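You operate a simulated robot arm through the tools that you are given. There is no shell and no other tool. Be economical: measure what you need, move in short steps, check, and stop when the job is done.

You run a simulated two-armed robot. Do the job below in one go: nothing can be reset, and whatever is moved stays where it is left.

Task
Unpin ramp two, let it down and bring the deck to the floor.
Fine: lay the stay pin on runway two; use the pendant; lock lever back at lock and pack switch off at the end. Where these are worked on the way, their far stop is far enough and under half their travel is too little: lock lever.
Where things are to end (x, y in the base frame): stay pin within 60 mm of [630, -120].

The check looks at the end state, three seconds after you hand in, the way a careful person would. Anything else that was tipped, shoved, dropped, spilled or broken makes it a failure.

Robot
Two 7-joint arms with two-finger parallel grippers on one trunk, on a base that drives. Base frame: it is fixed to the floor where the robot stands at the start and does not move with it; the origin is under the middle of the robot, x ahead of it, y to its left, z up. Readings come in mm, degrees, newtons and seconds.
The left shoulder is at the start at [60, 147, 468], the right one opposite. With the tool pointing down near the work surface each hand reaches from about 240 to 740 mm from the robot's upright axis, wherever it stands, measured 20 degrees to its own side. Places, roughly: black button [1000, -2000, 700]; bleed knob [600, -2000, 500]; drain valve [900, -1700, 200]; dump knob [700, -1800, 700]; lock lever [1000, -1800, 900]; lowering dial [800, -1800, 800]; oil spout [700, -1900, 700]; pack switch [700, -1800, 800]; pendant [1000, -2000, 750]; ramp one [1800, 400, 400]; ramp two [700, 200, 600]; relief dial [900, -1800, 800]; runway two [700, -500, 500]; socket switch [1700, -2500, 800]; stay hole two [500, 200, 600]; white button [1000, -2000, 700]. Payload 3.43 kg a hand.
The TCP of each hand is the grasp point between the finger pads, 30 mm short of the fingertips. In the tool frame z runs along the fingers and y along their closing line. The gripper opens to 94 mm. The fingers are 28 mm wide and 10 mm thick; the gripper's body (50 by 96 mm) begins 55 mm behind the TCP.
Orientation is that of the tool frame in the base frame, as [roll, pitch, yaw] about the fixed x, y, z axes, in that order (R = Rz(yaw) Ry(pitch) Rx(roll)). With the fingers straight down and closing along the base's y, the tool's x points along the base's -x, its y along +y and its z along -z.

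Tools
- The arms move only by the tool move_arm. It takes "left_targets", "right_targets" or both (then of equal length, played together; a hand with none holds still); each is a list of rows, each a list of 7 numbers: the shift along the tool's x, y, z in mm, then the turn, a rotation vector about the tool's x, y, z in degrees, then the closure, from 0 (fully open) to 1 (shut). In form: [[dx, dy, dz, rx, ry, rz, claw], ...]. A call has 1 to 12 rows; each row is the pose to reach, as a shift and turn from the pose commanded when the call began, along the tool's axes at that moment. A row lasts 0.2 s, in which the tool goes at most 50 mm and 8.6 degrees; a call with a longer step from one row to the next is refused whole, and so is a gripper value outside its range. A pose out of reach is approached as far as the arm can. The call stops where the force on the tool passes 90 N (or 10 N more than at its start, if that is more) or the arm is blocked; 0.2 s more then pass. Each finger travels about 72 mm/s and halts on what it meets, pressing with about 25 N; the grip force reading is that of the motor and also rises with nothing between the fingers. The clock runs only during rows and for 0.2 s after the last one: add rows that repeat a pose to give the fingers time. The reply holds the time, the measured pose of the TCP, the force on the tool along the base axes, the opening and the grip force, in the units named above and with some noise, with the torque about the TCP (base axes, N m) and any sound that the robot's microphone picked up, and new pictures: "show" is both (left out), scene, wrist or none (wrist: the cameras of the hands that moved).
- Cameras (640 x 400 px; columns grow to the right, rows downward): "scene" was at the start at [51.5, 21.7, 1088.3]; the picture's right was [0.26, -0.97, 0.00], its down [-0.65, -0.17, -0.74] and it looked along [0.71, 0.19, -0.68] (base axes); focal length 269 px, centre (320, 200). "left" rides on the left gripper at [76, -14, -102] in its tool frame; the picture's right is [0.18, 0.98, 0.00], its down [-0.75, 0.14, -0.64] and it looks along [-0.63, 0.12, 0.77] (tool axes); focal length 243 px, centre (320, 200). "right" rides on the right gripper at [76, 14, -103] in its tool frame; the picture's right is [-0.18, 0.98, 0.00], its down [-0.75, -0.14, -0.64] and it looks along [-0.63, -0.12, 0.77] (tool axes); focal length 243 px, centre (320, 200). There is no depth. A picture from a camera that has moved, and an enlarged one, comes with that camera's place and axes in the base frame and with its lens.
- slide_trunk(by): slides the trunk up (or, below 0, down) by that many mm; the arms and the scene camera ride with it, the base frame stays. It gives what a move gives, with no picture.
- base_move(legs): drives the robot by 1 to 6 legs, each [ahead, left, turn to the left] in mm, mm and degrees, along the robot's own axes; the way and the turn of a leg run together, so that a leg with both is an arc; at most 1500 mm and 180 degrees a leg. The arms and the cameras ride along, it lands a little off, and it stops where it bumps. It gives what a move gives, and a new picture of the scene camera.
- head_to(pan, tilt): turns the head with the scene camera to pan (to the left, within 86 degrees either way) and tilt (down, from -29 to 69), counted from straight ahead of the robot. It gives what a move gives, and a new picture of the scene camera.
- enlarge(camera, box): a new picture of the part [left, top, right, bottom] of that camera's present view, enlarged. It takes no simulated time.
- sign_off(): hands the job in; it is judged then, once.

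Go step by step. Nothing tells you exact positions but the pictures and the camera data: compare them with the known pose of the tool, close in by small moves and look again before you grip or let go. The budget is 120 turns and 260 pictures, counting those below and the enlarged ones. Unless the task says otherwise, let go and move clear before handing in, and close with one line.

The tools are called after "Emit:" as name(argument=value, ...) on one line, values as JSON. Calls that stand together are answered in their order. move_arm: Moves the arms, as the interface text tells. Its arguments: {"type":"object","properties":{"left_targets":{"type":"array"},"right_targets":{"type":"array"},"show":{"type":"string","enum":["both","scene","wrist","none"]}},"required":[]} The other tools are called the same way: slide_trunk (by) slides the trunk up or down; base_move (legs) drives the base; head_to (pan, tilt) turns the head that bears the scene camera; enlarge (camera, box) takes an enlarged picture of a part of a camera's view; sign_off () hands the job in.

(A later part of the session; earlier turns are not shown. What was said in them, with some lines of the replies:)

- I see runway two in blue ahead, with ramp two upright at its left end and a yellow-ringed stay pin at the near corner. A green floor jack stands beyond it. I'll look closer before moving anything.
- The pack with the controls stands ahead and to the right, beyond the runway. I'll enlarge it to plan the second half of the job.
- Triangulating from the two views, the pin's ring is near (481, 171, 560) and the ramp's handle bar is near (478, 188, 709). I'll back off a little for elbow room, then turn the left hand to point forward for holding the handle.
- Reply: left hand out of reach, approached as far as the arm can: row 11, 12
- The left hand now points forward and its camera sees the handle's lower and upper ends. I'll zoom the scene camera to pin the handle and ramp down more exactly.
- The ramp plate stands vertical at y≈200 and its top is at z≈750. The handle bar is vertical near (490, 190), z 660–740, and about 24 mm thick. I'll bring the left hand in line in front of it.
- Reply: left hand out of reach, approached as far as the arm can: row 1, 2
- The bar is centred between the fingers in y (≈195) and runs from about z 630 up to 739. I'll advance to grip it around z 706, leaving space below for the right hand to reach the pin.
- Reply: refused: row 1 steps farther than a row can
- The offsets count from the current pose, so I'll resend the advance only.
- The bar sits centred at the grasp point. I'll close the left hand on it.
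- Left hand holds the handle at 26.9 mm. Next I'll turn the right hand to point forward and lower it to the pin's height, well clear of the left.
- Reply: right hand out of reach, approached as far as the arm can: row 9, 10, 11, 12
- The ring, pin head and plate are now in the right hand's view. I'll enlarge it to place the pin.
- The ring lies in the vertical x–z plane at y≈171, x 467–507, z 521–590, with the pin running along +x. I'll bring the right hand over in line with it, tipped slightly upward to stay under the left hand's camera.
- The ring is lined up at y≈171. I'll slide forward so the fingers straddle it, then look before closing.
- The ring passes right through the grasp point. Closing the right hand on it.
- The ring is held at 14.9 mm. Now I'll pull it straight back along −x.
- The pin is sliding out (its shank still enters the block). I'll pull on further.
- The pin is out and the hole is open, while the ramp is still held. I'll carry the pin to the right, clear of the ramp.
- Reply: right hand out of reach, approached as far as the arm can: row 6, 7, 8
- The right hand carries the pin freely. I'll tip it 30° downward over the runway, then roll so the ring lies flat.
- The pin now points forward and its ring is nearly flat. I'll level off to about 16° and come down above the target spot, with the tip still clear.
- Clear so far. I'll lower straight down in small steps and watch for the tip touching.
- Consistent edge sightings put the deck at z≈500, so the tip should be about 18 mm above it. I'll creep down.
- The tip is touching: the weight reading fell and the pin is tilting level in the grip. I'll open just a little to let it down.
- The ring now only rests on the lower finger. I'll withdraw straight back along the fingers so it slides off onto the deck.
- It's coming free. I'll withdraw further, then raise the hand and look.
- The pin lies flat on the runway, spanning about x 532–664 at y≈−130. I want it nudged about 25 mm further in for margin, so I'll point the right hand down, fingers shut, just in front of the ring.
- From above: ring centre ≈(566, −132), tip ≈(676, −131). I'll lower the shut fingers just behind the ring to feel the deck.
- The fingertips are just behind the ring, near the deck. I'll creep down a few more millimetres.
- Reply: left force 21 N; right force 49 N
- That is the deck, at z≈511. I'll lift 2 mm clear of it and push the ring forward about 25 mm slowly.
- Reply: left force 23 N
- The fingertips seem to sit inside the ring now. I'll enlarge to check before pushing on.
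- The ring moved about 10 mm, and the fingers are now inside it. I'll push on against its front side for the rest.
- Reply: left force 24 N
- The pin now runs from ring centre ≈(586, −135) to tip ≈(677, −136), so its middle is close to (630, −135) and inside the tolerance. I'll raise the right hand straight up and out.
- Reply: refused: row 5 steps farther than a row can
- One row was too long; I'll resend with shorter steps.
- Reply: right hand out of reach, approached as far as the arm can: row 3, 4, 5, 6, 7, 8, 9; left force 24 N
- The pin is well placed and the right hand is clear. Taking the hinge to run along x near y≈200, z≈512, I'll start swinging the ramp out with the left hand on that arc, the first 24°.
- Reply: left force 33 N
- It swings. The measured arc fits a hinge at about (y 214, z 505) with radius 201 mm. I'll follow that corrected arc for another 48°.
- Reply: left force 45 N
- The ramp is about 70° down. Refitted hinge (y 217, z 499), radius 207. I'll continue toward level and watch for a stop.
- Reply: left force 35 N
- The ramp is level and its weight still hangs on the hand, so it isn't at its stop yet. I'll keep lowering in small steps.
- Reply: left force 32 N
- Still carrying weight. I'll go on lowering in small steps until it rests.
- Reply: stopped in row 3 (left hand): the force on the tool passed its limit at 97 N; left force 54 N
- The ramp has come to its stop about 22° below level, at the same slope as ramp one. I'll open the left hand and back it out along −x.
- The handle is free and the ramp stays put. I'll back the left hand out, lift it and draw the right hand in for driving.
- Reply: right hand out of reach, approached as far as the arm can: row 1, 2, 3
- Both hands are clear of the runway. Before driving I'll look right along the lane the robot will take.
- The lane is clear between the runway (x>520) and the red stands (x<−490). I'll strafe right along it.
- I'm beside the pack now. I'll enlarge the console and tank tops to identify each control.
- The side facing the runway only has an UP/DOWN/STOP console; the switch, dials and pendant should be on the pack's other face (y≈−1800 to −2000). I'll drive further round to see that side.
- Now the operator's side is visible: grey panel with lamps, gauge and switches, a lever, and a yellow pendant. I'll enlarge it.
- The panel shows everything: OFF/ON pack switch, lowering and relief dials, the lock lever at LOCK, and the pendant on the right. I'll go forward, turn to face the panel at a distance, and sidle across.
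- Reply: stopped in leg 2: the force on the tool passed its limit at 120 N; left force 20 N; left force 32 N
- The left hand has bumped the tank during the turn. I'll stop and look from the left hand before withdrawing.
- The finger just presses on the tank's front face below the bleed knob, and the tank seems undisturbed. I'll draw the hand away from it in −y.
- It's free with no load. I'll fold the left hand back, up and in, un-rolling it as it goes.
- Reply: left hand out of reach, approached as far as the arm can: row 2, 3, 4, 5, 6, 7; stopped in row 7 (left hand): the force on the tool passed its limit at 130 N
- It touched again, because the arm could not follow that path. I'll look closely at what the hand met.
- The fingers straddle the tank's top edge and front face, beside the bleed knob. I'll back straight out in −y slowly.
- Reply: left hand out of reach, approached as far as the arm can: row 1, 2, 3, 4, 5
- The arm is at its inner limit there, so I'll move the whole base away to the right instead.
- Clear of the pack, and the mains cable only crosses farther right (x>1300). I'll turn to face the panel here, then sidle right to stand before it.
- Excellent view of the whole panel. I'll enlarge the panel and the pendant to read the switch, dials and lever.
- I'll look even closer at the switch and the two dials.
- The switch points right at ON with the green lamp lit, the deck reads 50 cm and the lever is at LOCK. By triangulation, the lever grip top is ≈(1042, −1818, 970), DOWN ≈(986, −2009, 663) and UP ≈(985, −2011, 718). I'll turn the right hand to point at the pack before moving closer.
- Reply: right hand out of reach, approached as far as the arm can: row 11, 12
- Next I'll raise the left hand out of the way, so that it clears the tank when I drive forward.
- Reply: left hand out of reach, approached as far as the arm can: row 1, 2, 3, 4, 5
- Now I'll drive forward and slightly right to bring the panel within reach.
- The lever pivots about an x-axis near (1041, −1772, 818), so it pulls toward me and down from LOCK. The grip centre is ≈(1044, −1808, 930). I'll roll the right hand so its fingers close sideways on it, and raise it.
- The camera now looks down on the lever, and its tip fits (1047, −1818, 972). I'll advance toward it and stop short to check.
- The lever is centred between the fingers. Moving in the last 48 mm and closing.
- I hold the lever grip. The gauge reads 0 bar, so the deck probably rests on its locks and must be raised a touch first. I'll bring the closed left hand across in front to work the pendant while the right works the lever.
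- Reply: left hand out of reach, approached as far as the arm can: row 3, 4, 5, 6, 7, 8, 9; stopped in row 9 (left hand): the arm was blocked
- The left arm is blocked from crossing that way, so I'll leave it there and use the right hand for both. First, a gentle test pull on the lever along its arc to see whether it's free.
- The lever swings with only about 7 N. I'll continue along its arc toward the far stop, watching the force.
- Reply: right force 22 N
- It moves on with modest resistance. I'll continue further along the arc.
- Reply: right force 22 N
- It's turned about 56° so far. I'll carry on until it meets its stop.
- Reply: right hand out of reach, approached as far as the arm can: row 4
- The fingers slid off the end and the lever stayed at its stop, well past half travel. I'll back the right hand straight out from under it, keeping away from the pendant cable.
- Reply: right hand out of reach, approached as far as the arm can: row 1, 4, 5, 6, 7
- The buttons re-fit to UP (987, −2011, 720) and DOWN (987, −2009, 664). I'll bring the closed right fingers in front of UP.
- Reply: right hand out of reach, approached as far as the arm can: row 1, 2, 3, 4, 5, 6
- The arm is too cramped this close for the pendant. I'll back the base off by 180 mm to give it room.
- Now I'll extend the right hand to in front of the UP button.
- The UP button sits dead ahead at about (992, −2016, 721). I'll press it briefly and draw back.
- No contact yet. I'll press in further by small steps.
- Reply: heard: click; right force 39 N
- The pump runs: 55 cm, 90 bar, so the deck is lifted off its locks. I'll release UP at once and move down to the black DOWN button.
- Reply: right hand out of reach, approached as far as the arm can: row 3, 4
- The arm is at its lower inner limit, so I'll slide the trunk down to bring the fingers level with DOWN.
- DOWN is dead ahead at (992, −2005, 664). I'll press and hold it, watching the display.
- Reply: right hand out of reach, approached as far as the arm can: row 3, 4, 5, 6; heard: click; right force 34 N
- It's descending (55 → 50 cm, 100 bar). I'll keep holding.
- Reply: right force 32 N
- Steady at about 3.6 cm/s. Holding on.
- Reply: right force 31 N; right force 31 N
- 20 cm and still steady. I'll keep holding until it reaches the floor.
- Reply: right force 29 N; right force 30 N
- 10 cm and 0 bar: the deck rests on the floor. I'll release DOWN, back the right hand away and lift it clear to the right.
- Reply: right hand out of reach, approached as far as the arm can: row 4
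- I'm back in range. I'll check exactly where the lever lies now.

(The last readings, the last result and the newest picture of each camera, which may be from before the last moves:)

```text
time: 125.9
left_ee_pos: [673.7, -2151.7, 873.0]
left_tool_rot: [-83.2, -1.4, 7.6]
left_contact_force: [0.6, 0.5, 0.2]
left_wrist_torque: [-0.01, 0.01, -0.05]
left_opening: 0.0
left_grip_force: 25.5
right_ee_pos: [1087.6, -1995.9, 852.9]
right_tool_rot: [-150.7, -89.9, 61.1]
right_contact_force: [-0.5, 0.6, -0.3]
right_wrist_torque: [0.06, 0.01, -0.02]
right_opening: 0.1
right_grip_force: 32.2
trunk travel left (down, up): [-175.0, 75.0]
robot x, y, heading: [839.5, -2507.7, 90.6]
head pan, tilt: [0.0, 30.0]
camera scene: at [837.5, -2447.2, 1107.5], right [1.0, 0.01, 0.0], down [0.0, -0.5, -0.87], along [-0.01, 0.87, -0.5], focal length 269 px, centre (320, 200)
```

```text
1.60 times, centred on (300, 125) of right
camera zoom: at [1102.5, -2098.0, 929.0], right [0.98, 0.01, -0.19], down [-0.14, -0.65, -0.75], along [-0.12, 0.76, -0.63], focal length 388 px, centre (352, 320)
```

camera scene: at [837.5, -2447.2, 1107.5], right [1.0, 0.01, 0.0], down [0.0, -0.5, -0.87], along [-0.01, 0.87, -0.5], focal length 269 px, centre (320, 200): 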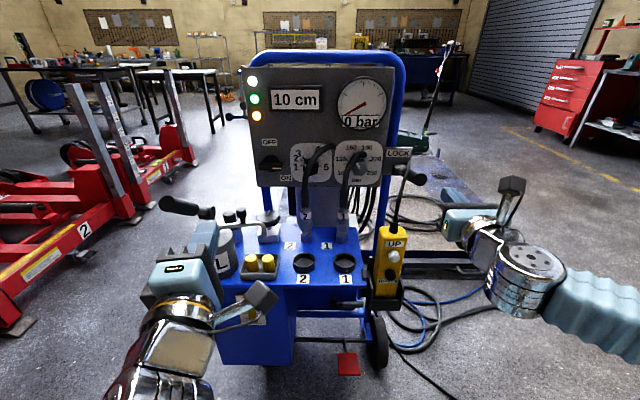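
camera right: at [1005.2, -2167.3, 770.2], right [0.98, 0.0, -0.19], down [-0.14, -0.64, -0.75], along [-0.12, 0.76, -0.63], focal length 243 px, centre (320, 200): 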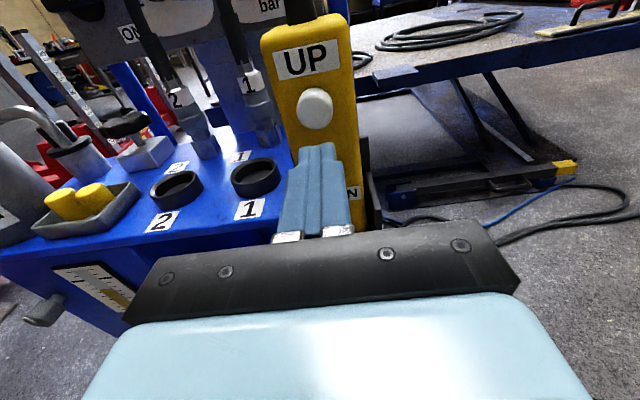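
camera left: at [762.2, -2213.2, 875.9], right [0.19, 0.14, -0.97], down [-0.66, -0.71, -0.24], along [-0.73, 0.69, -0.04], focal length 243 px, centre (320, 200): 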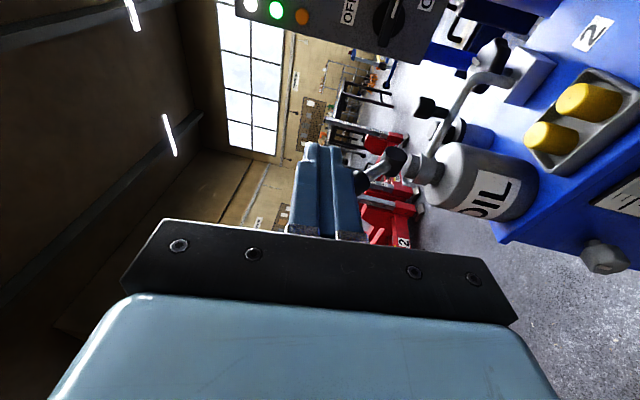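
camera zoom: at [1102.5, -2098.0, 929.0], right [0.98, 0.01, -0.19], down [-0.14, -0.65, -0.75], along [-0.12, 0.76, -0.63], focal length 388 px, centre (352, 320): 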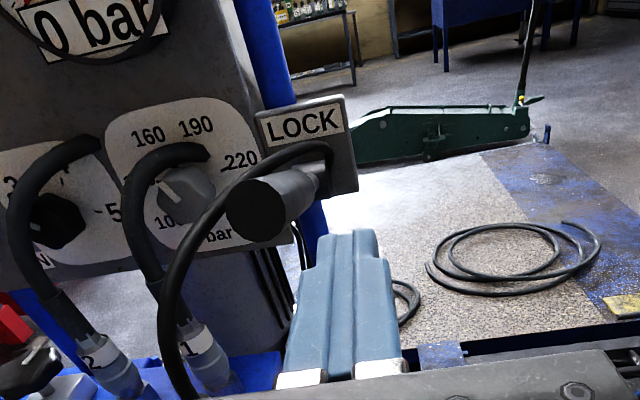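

The lever tip is at (1044, −1924, 860), so it rests about 55° from LOCK. I'll slip the closed fingers beneath it from the right, keeping off the pendant cable.

Emit:
move_arm(right_targets=[[-27, 0, 0, 0, 0, 0, 1], [-53, 0, 0, 0, 0, 0, 1], [-53, 0, 35, 0, 0, 0, 1], [-53, 0, 70, 0, 0, 0, 1], [-53, 0, 102, 0, 0, 0, 1], [-53, -16, 102, 0, 0, 0, 1], [-53, -32, 102, 0, 0, 0, 1]], show="both")

```text
time: 127.5
left_ee_pos: [674.4, -2151.8, 874.6]
left_tool_rot: [-83.0, -1.5, 7.7]
left_contact_force: [0.1, 0.2, 0.4]
left_wrist_torque: [-0.03, 0.01, -0.01]
left_opening: 0.0
left_grip_force: 24.8
right_ee_pos: [1053.7, -1895.6, 800.2]
right_tool_rot: [-137.7, -89.8, 48.3]
right_contact_force: [0.3, 0.5, 0.7]
right_wrist_torque: [-0.02, 0.02, -0.07]
right_opening: 0.0
right_grip_force: 33.0
trunk travel left (down, up): [-175.0, 75.0]
robot x, y, heading: [837.4, -2507.7, 90.6]
head pan, tilt: [0.0, 30.0]
camera scene: at [837.7, -2447.1, 1107.4], right [1.0, 0.01, 0.0], down [0.0, -0.5, -0.87], along [-0.01, 0.87, -0.5], focal length 269 px, centre (320, 200)
camera right: at [1069.5, -1996.7, 876.4], right [0.98, 0.01, -0.19], down [-0.14, -0.65, -0.75], along [-0.13, 0.76, -0.63], focal length 243 px, centre (320, 200)
```

scene: 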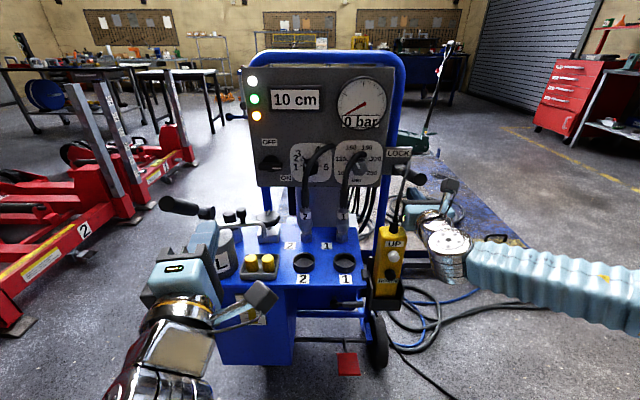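
right: 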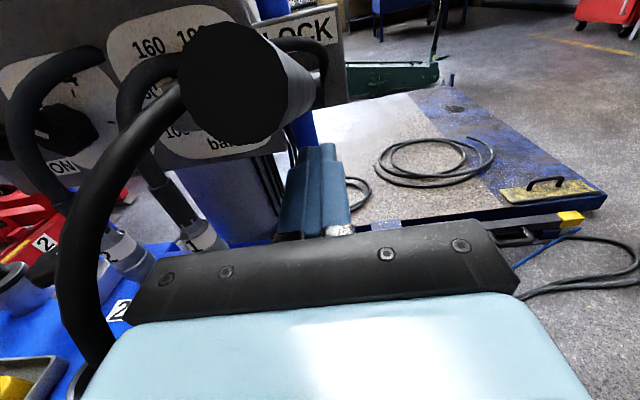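

The fingers are under the grip. I'll raise the lever and then ease it forward toward LOCK.

Emit:
move_arm(right_targets=[[20, 0, 0, 0, 0, 0, 1], [40, 0, 0, 0, 0, 0, 1], [60, 0, 2, 0, 0, 0, 1], [80, 0, 5, 0, 0, 0, 1], [100, 0, 10, 0, 0, 0, 1], [118, 0, 16, 0, 0, 0, 1]], show="both")

Emit:
enlarge(camera="scene", box=[350, 80, 490, 230])

```text
time: 128.9
left_ee_pos: [674.2, -2152.8, 874.0]
left_tool_rot: [-83.1, -1.6, 7.6]
left_contact_force: [0.3, 0.1, -0.6]
left_wrist_torque: [-0.01, -0.03, 0.03]
left_opening: 0.0
left_grip_force: 24.2
right_ee_pos: [1053.1, -1878.0, 917.9]
right_tool_rot: [-140.7, -89.7, 51.2]
right_contact_force: [-1.4, -1.7, -2.5]
right_wrist_torque: [-0.03, -0.02, 0.05]
right_opening: 0.1
right_grip_force: 33.1
trunk travel left (down, up): [-175.0, 75.0]
robot x, y, heading: [836.4, -2508.0, 90.6]
head pan, tilt: [0.0, 30.0]
camera scene: at [837.5, -2447.1, 1107.5], right [1.0, 0.01, 0.0], down [0.0, -0.5, -0.87], along [-0.01, 0.87, -0.5], focal length 269 px, centre (320, 200)
camera right: at [1069.2, -1980.4, 994.0], right [0.98, 0.01, -0.19], down [-0.14, -0.64, -0.75], along [-0.13, 0.76, -0.63], focal length 243 px, centre (320, 200)
```

scene: 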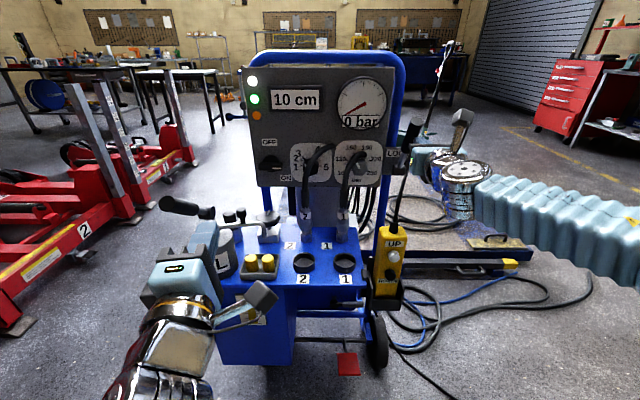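
right: 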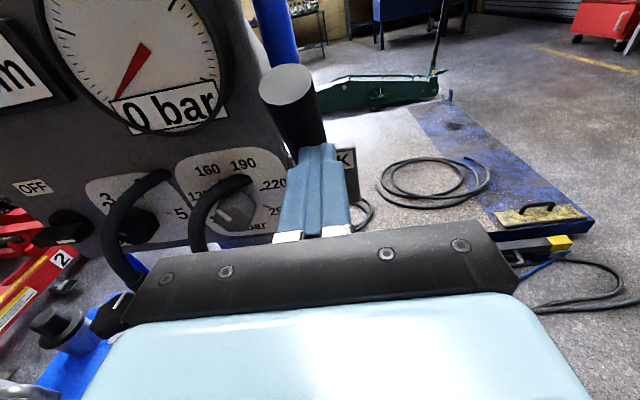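

```text
2.67 times, centred on (420, 155) of scene
camera zoom: at [837.5, -2447.1, 1107.5], right [1.0, 0.01, 0.0], down [0.0, -0.5, -0.87], along [-0.01, 0.87, -0.5], focal length 716 px, centre (53, 320)
```

zoom: 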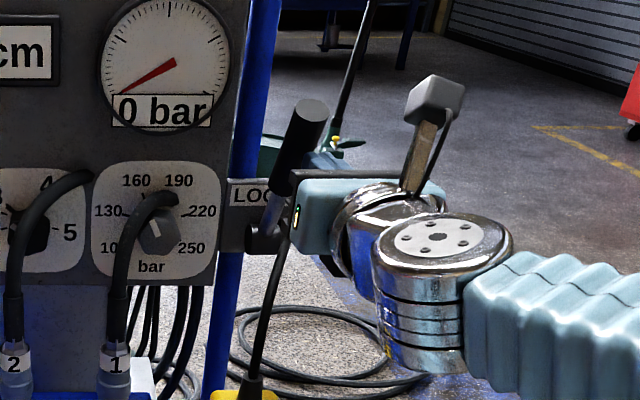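

The lever is most of the way up. I'll push it forward to its LOCK stop in small steps.

Emit:
move_arm(right_targets=[[8, 0, 6, 0, 0, 0, 1], [14, 0, 13, 0, 0, 0, 1], [16, 0, 20, 0, 0, 0, 1], [16, 0, 26, 0, 0, 0, 1], [16, 0, 32, 0, 0, 0, 1]], show="wrist")

Emit:
enlarge(camera="scene", box=[350, 80, 490, 230])

```text
time: 129.9
left_ee_pos: [675.0, -2156.8, 873.9]
left_tool_rot: [-82.9, -1.5, 7.3]
left_contact_force: [-0.4, -0.1, 0.4]
left_wrist_torque: [-0.03, -0.02, 0.0]
left_opening: 0.2
left_grip_force: 25.0
right_ee_pos: [1053.1, -1862.1, 932.5]
right_tool_rot: [179.2, -89.6, 91.2]
right_contact_force: [8.0, -60.0, -14.0]
right_wrist_torque: [0.36, -0.02, 0.35]
right_opening: 0.2
right_grip_force: 32.7
trunk travel left (down, up): [-175.0, 75.0]
robot x, y, heading: [835.7, -2510.5, 90.1]
head pan, tilt: [0.0, 30.0]
stopped in row 4 (right hand): the force on the tool passed its limit at 103 N (the readings are from after the stop); the commanded pose is now the measured one
camera right: at [1069.6, -1963.4, 1009.3], right [0.98, 0.01, -0.18], down [-0.14, -0.65, -0.75], along [-0.12, 0.76, -0.64], focal length 243 px, centre (320, 200)
```

right: 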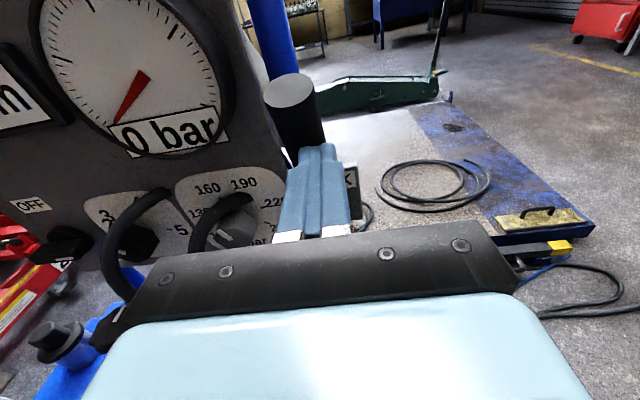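

```text
2.67 times, centred on (420, 155) of scene
camera zoom: at [838.8, -2453.1, 1107.7], right [1.0, 0.01, 0.0], down [0.0, -0.5, -0.87], along [-0.01, 0.87, -0.5], focal length 716 px, centre (53, 320)
```

zoom: 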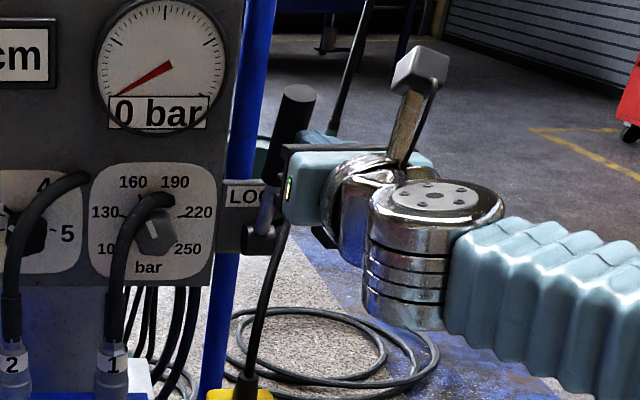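

The lever met its LOCK stop and the orange lamp is out. I'll back the hand straight out, then sidle left so the right hand lines up with the pack switch.

Emit:
move_arm(right_targets=[[0, 0, -20, 0, 0, 0, 1], [0, 0, -60, 0, 0, 0, 1], [0, 0, -100, 0, 0, 0, 1], [0, 0, -140, 0, 0, 0, 1], [0, 0, -180, 0, 0, 0, 1]], show="none")

Emit:
base_move(legs=[[-80, 0, 0], [0, 270, 0]])

```text
time: 131.1
left_ee_pos: [675.7, -2152.2, 874.0]
left_tool_rot: [-83.2, -1.5, 7.4]
left_contact_force: [0.1, -0.2, -0.8]
left_wrist_torque: [0.03, 0.03, -0.02]
left_opening: 0.0
left_grip_force: 25.0
right_ee_pos: [1052.8, -2036.1, 929.0]
right_tool_rot: [-176.9, -89.4, 87.4]
right_contact_force: [-0.2, 1.3, -1.0]
right_wrist_torque: [0.01, -0.02, 0.01]
right_opening: 0.1
right_grip_force: 33.3
trunk travel left (down, up): [-175.0, 75.0]
robot x, y, heading: [841.9, -2506.8, 90.5]
head pan, tilt: [0.0, 30.0]
```

```text
time: 133.7
left_ee_pos: [406.3, -2231.9, 873.0]
left_tool_rot: [-83.1, -1.4, 7.1]
left_contact_force: [0.4, 0.0, 0.1]
left_wrist_torque: [0.02, -0.01, 0.01]
left_opening: 0.0
left_grip_force: 25.0
right_ee_pos: [785.8, -2119.0, 929.7]
right_tool_rot: [-179.1, -89.4, 89.0]
right_contact_force: [-0.1, 0.7, -0.1]
right_wrist_torque: [-0.03, 0.0, -0.01]
right_opening: 0.0
right_grip_force: 33.3
trunk travel left (down, up): [-175.0, 75.0]
robot x, y, heading: [567.5, -2588.7, 90.1]
head pan, tilt: [0.0, 30.0]
camera scene: at [567.8, -2528.4, 1107.5], right [1.0, 0.0, 0.0], down [0.0, -0.5, -0.87], along [0.0, 0.87, -0.5], focal length 269 px, centre (320, 200)
```

scene: 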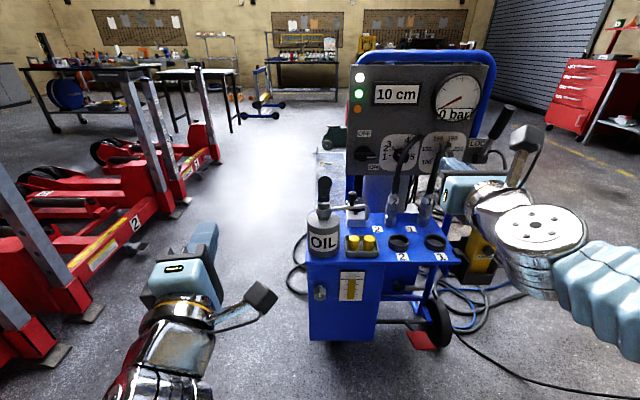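

I'll take a close look at the switch from this side to fix its centre, from both cameras.

Emit:
enlarge(camera="scene", box=[340, 110, 430, 185])

Emit:
enlarge(camera="right", box=[120, 0, 440, 200])

```text
5.33 times, centred on (385, 148) of scene
camera zoom: at [567.8, -2528.4, 1107.5], right [1.0, 0.0, 0.0], down [0.0, -0.5, -0.87], along [0.0, 0.87, -0.5], focal length 1433 px, centre (-27, 480)
```

zoom: 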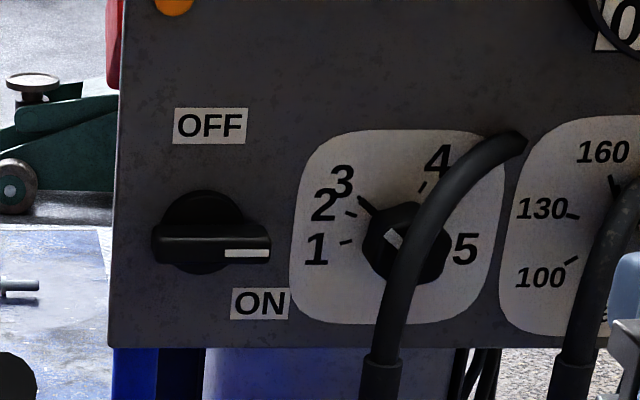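

```text
2.00 times, centred on (280, 100) of right
camera zoom: at [801.3, -2219.0, 1006.7], right [0.98, 0.0, -0.18], down [-0.14, -0.65, -0.75], along [-0.12, 0.76, -0.64], focal length 485 px, centre (400, 400)
```

zoom: 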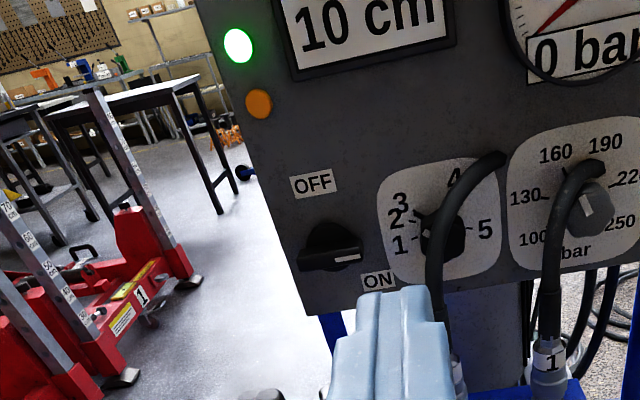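

The switch bar's centre is ≈(698, −1771, 822), 66 mm long and pointing right (ON). I'll drive forward to reach it, then push its right end up to OFF.

Emit:
base_move(legs=[[135, 0, 0]])

Emit:
move_arm(right_targets=[[-20, -20, 0, 0, 0, 0, 1], [-50, -35, 5, 0, 0, 0, 1], [-85, -50, 20, 0, 0, 0, 1], [-115, -60, 45, 0, 0, 0, 1], [-138, -66, 80, 0, 0, 0, 1], [-138, -66, 115, 0, 0, 0, 1]], show="both")

```text
time: 135.0
left_ee_pos: [407.7, -2097.0, 872.8]
left_tool_rot: [-83.0, -1.7, 7.1]
left_contact_force: [0.0, 0.8, -0.1]
left_wrist_torque: [0.0, 0.01, -0.03]
left_opening: 0.1
left_grip_force: 24.9
right_ee_pos: [786.6, -1984.2, 929.7]
right_tool_rot: [-179.6, -89.4, 89.5]
right_contact_force: [0.5, -0.2, 1.0]
right_wrist_torque: [0.04, 0.01, -0.01]
right_opening: 0.0
right_grip_force: 32.6
trunk travel left (down, up): [-175.0, 75.0]
robot x, y, heading: [565.9, -2452.9, 90.0]
head pan, tilt: [0.0, 30.0]
camera scene: at [567.8, -2394.0, 1107.5], right [1.0, 0.0, 0.0], down [0.0, -0.5, -0.87], along [0.0, 0.87, -0.5], focal length 269 px, centre (320, 200)
```

scene: 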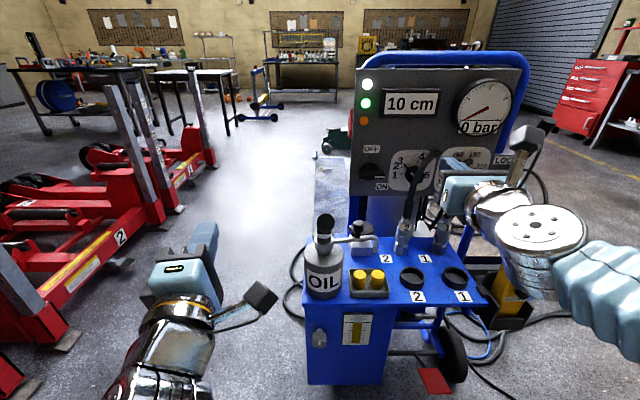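

```text
time: 136.4
left_ee_pos: [407.0, -2097.1, 873.7]
left_tool_rot: [-83.2, -1.7, 7.0]
left_contact_force: [-0.4, -0.5, 0.2]
left_wrist_torque: [-0.03, 0.0, -0.02]
left_opening: 0.1
left_grip_force: 24.9
right_ee_pos: [720.8, -1869.1, 791.0]
right_tool_rot: [-178.9, -89.5, 89.0]
right_contact_force: [-0.2, -0.1, 0.2]
right_wrist_torque: [-0.01, 0.0, -0.01]
right_opening: 0.0
right_grip_force: 32.9
trunk travel left (down, up): [-175.0, 75.0]
robot x, y, heading: [566.1, -2459.5, 89.7]
head pan, tilt: [0.0, 30.0]
camera scene: at [567.9, -2394.2, 1107.5], right [1.0, 0.0, 0.0], down [0.0, -0.5, -0.87], along [0.0, 0.87, -0.5], focal length 269 px, centre (320, 200)
camera right: at [736.6, -1970.2, 867.5], right [0.98, 0.0, -0.18], down [-0.14, -0.65, -0.75], along [-0.12, 0.76, -0.64], focal length 243 px, centre (320, 200)
```

scene: 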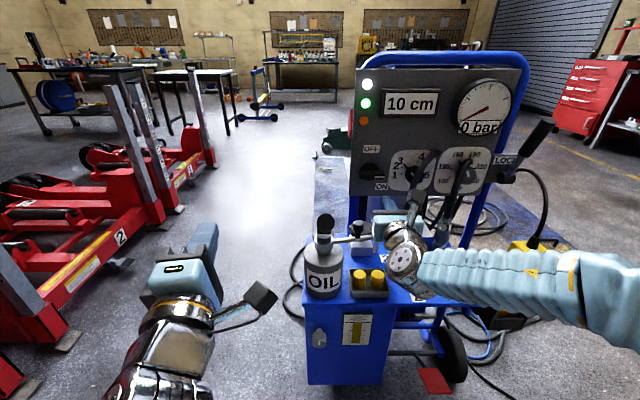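
right: 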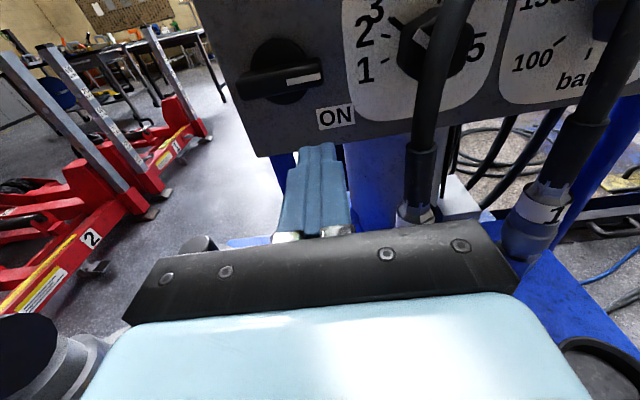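

The switch re-fits to (698, −1772, 825). I'll slide the fingertips in just beneath its right end.

Emit:
move_arm(right_targets=[[0, -2, 30, 0, 0, 0, 1], [0, -2, 58, 0, 0, 0, 1], [0, -2, 68, 0, 0, 0, 1], [0, -2, 76, 0, 0, 0, 1]], show="wrist")

Emit:
enlarge(camera="right", box=[200, 20, 440, 220])

```text
time: 137.4
left_ee_pos: [407.1, -2097.9, 873.8]
left_tool_rot: [-83.2, -1.5, 7.1]
left_contact_force: [0.3, 0.6, 0.1]
left_wrist_torque: [-0.01, -0.01, -0.01]
left_opening: 0.0
left_grip_force: 25.0
right_ee_pos: [717.7, -1793.7, 789.4]
right_tool_rot: [179.4, -89.5, 90.5]
right_contact_force: [-0.4, 0.1, -0.3]
right_wrist_torque: [0.01, 0.02, 0.0]
right_opening: 0.0
right_grip_force: 33.1
trunk travel left (down, up): [-175.0, 75.0]
robot x, y, heading: [562.8, -2453.4, 90.4]
head pan, tilt: [0.0, 30.0]
camera right: at [733.2, -1894.2, 866.4], right [0.98, 0.0, -0.18], down [-0.14, -0.65, -0.75], along [-0.12, 0.76, -0.64], focal length 243 px, centre (320, 200)
```

right: 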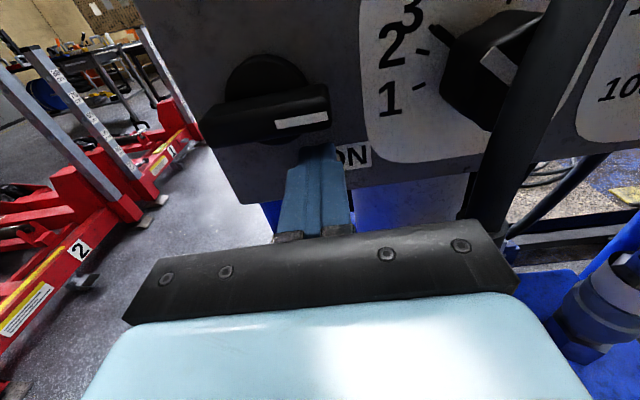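

```text
2.00 times, centred on (320, 120) of right
camera zoom: at [733.2, -1894.2, 866.4], right [0.98, 0.0, -0.18], down [-0.14, -0.65, -0.75], along [-0.12, 0.76, -0.64], focal length 485 px, centre (320, 360)
```

zoom: 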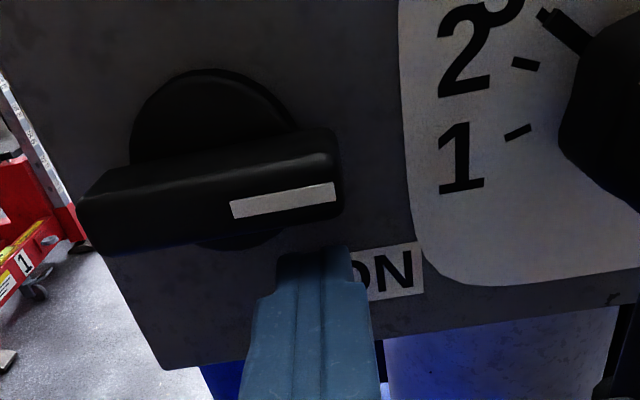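

The fingertips are under the bar's right end. I'll go in 6 mm more and push it upward.

Emit:
move_arm(right_targets=[[0, 1, 6, 0, 0, 0, 1], [12, 1, 6, 0, 0, 0, 1], [24, 1, 6, 0, 0, 0, 1], [36, 1, 6, 0, 0, 0, 1], [48, 1, 6, 0, 0, 0, 1], [60, 1, 6, 0, 0, 0, 1]], show="wrist")

Emit:
enlarge(camera="scene", box=[340, 60, 470, 210])

```text
time: 138.8
left_ee_pos: [409.0, -2095.5, 873.2]
left_tool_rot: [-83.2, -1.3, 6.9]
left_contact_force: [-1.1, 0.1, -0.4]
left_wrist_torque: [-0.01, 0.02, 0.0]
left_opening: 0.0
left_grip_force: 24.8
right_ee_pos: [728.2, -1783.5, 842.4]
right_tool_rot: [-178.5, -88.7, 87.9]
right_contact_force: [34.6, -4.6, -33.5]
right_wrist_torque: [-0.86, -0.74, -0.77]
right_opening: 0.0
right_grip_force: 32.8
trunk travel left (down, up): [-175.0, 75.0]
robot x, y, heading: [565.6, -2454.8, 89.7]
head pan, tilt: [0.0, 30.0]
camera right: at [742.3, -1884.4, 920.4], right [0.98, -0.01, -0.18], down [-0.15, -0.66, -0.74], along [-0.11, 0.75, -0.65], focal length 243 px, centre (320, 200)
```

right: 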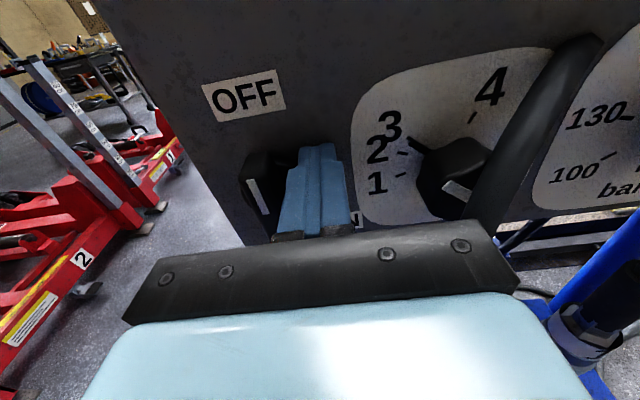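

```text
2.67 times, centred on (405, 135) of scene
camera zoom: at [571.3, -2391.6, 1106.9], right [1.0, 0.0, 0.0], down [0.0, -0.5, -0.86], along [0.0, 0.86, -0.5], focal length 716 px, centre (93, 373)
```

zoom: 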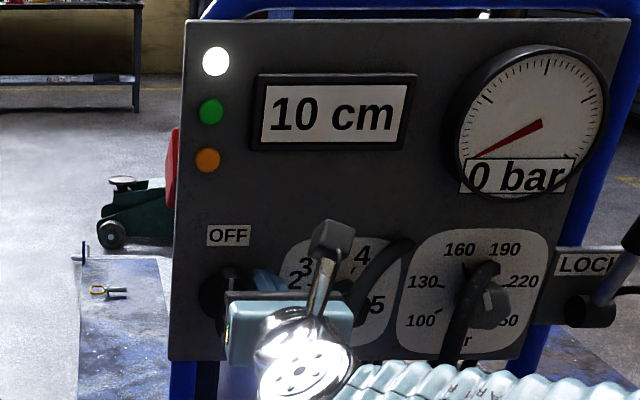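

The green lamp has gone out, so the pack is OFF. I'll ease the fingers away from the bar and back out.

Emit:
move_arm(right_targets=[[0, 8, 0, 0, 0, 0, 1], [0, 8, -25, 0, 0, 0, 1], [0, 8, -60, 0, 0, 0, 1], [0, 8, -100, 0, 0, 0, 1], [20, 15, -140, 0, 0, 0, 1], [45, 20, -180, 0, 0, 0, 1]], show="both")

Emit:
enlarge(camera="scene", box=[340, 60, 570, 210])

Emit:
enlarge(camera="right", box=[120, 0, 440, 200])

```text
time: 140.2
left_ee_pos: [406.6, -2096.7, 873.1]
left_tool_rot: [-83.2, -1.5, 7.0]
left_contact_force: [-0.3, 0.4, 1.1]
left_wrist_torque: [0.06, 0.0, -0.01]
left_opening: 0.0
left_grip_force: 24.9
right_ee_pos: [738.7, -1967.5, 896.9]
right_tool_rot: [176.0, -89.4, 93.9]
right_contact_force: [0.2, 0.1, 0.0]
right_wrist_torque: [0.0, -0.01, -0.02]
right_opening: 0.0
right_grip_force: 33.0
trunk travel left (down, up): [-175.0, 75.0]
robot x, y, heading: [565.3, -2454.2, 90.1]
head pan, tilt: [0.0, 30.0]
camera scene: at [567.8, -2393.3, 1107.4], right [1.0, 0.0, 0.0], down [0.0, -0.5, -0.87], along [0.0, 0.87, -0.5], focal length 269 px, centre (320, 200)
camera right: at [754.1, -2068.9, 973.3], right [0.98, 0.0, -0.18], down [-0.14, -0.65, -0.75], along [-0.12, 0.76, -0.64], focal length 243 px, centre (320, 200)
```

scene: 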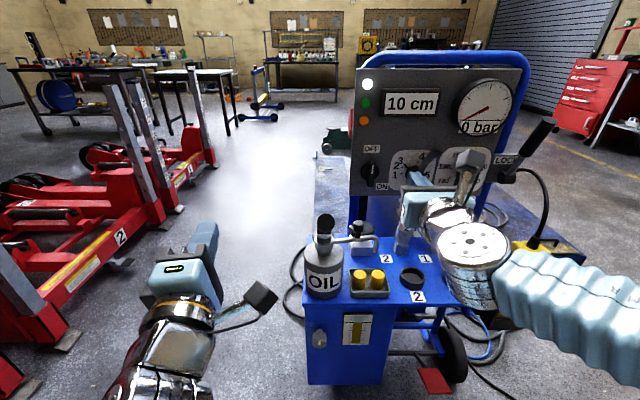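
right: 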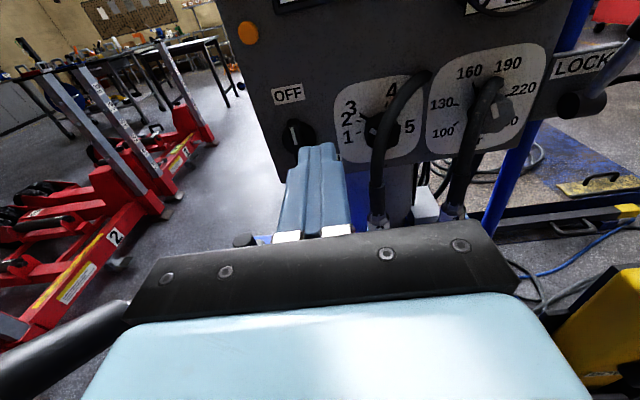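

```text
2.67 times, centred on (455, 135) of scene
camera zoom: at [567.8, -2393.3, 1107.4], right [1.0, 0.0, 0.0], down [0.0, -0.5, -0.87], along [0.0, 0.87, -0.5], focal length 716 px, centre (-40, 373)
```

zoom: 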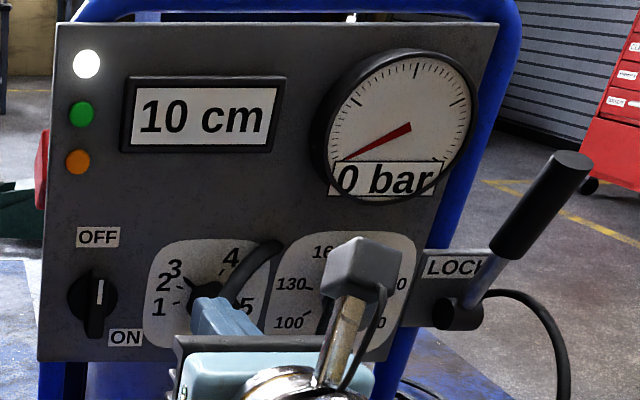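

```text
2.00 times, centred on (280, 100) of right
camera zoom: at [754.1, -2068.9, 973.3], right [0.98, 0.0, -0.18], down [-0.14, -0.65, -0.75], along [-0.12, 0.76, -0.64], focal length 485 px, centre (400, 400)
```

zoom: 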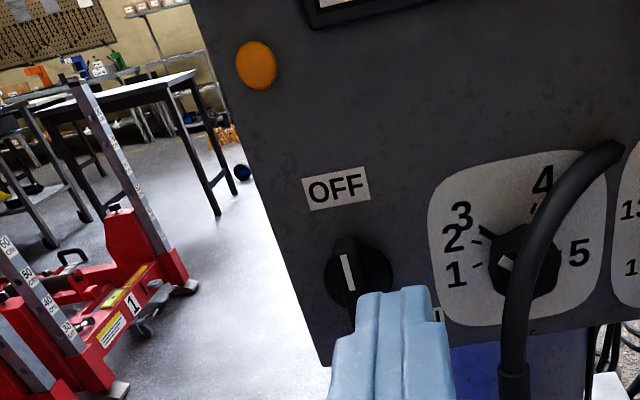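

The switch points to OFF, the lever stands at LOCK, and the display reads 10 cm at 0 bar. I'll back away and check the runway, pin and ramp past the pack.

Emit:
base_move(legs=[[-250, 0, 0], [0, 200, 0]])

Emit:
head_to(pan=-3, tilt=15)

Emit:
enlarge(camera="scene", box=[290, 110, 430, 210])

```text
time: 143.2
left_ee_pos: [211.7, -2341.5, 873.4]
left_tool_rot: [-83.2, -1.6, 6.5]
left_contact_force: [-0.6, -0.6, -0.1]
left_wrist_torque: [-0.01, -0.01, -0.01]
left_opening: 0.3
left_grip_force: 25.2
right_ee_pos: [545.6, -2215.7, 896.6]
right_tool_rot: [-179.0, -89.4, 88.6]
right_contact_force: [0.3, -0.4, 0.4]
right_wrist_torque: [-0.02, -0.04, -0.02]
right_opening: 0.1
right_grip_force: 33.2
trunk travel left (down, up): [-175.0, 75.0]
robot x, y, heading: [367.8, -2699.6, 89.1]
head pan, tilt: [0.0, 30.0]
camera scene: at [369.5, -2639.7, 1107.5], right [1.0, -0.01, 0.0], down [-0.01, -0.5, -0.87], along [0.01, 0.87, -0.5], focal length 269 px, centre (320, 200)
```

scene: 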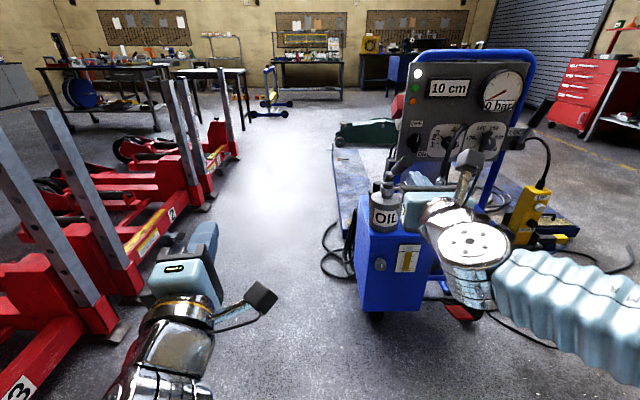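

```text
time: 143.9
left_ee_pos: [211.5, -2342.0, 873.0]
left_tool_rot: [-83.2, -1.6, 6.5]
left_contact_force: [0.0, -0.1, 0.2]
left_wrist_torque: [0.02, 0.03, 0.01]
left_opening: 0.0
left_grip_force: 25.0
right_ee_pos: [544.8, -2215.1, 896.4]
right_tool_rot: [-179.6, -89.4, 89.1]
right_contact_force: [-0.3, -0.4, 0.4]
right_wrist_torque: [0.02, 0.01, -0.02]
right_opening: 0.0
right_grip_force: 32.6
trunk travel left (down, up): [-175.0, 75.0]
robot x, y, heading: [366.5, -2702.4, 89.4]
head pan, tilt: [-3.0, 15.0]
camera scene: at [374.3, -2637.0, 1131.6], right [1.0, -0.06, 0.0], down [-0.02, -0.26, -0.97], along [0.06, 0.96, -0.26], focal length 269 px, centre (320, 200)
```

scene: 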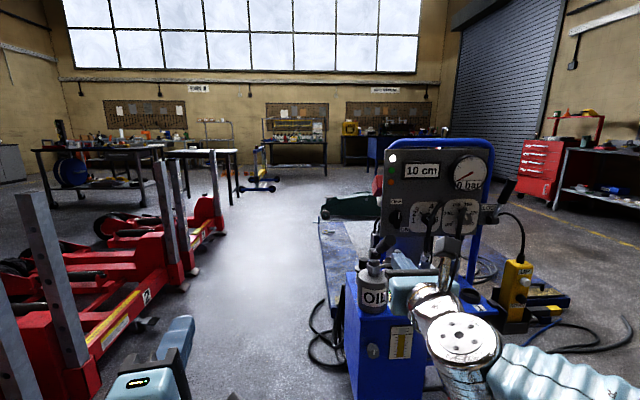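

```text
4.00 times, centred on (360, 160) of scene
camera zoom: at [374.3, -2637.0, 1131.6], right [1.0, -0.06, 0.0], down [-0.02, -0.26, -0.97], along [0.06, 0.96, -0.26], focal length 1074 px, centre (160, 360)
```

zoom: 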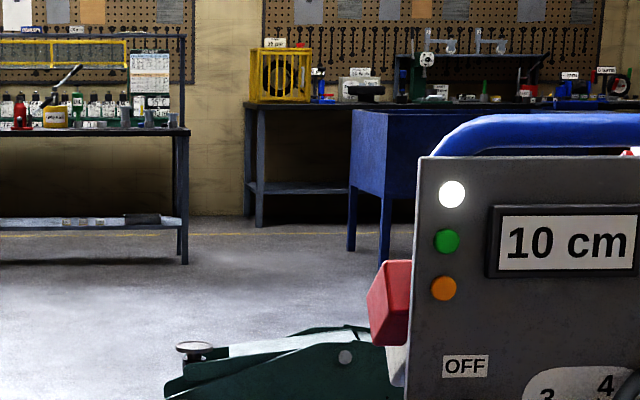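

I'll enlarge the runway itself to check the pin and ramp at its far end.

Emit:
enlarge(camera="scene", box=[310, 185, 390, 250])

```text
6.15 times, centred on (350, 218) of scene
camera zoom: at [374.3, -2637.0, 1131.6], right [1.0, -0.06, 0.0], down [-0.02, -0.26, -0.97], along [0.06, 0.96, -0.26], focal length 1653 px, centre (135, 92)
```

zoom: 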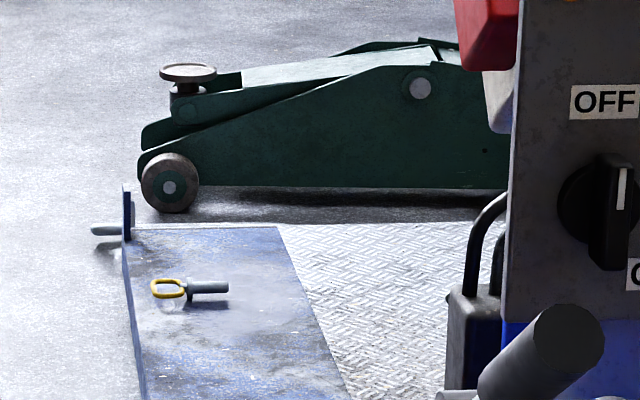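

The deck is at the floor with ramp two lowered and the pin lying on runway two at about (620, −115). The lever is at LOCK, the pack is OFF and both hands are clear, so I'm handing in.

Emit:
sign_off()

```text
The job is handed in.
```

I've handed the job in: ramp two is unpinned and down, and the deck is on the floor (display 10 cm, 0 bar), lowered with the pendant. The stay pin lies on runway two within tolerance, the lock lever is back at LOCK and the pack is OFF. The left hand bumped the pack's oil tank twice during a turn (120–130 N); the pack, its bleed knob and the jack looked undisturbed afterwards.
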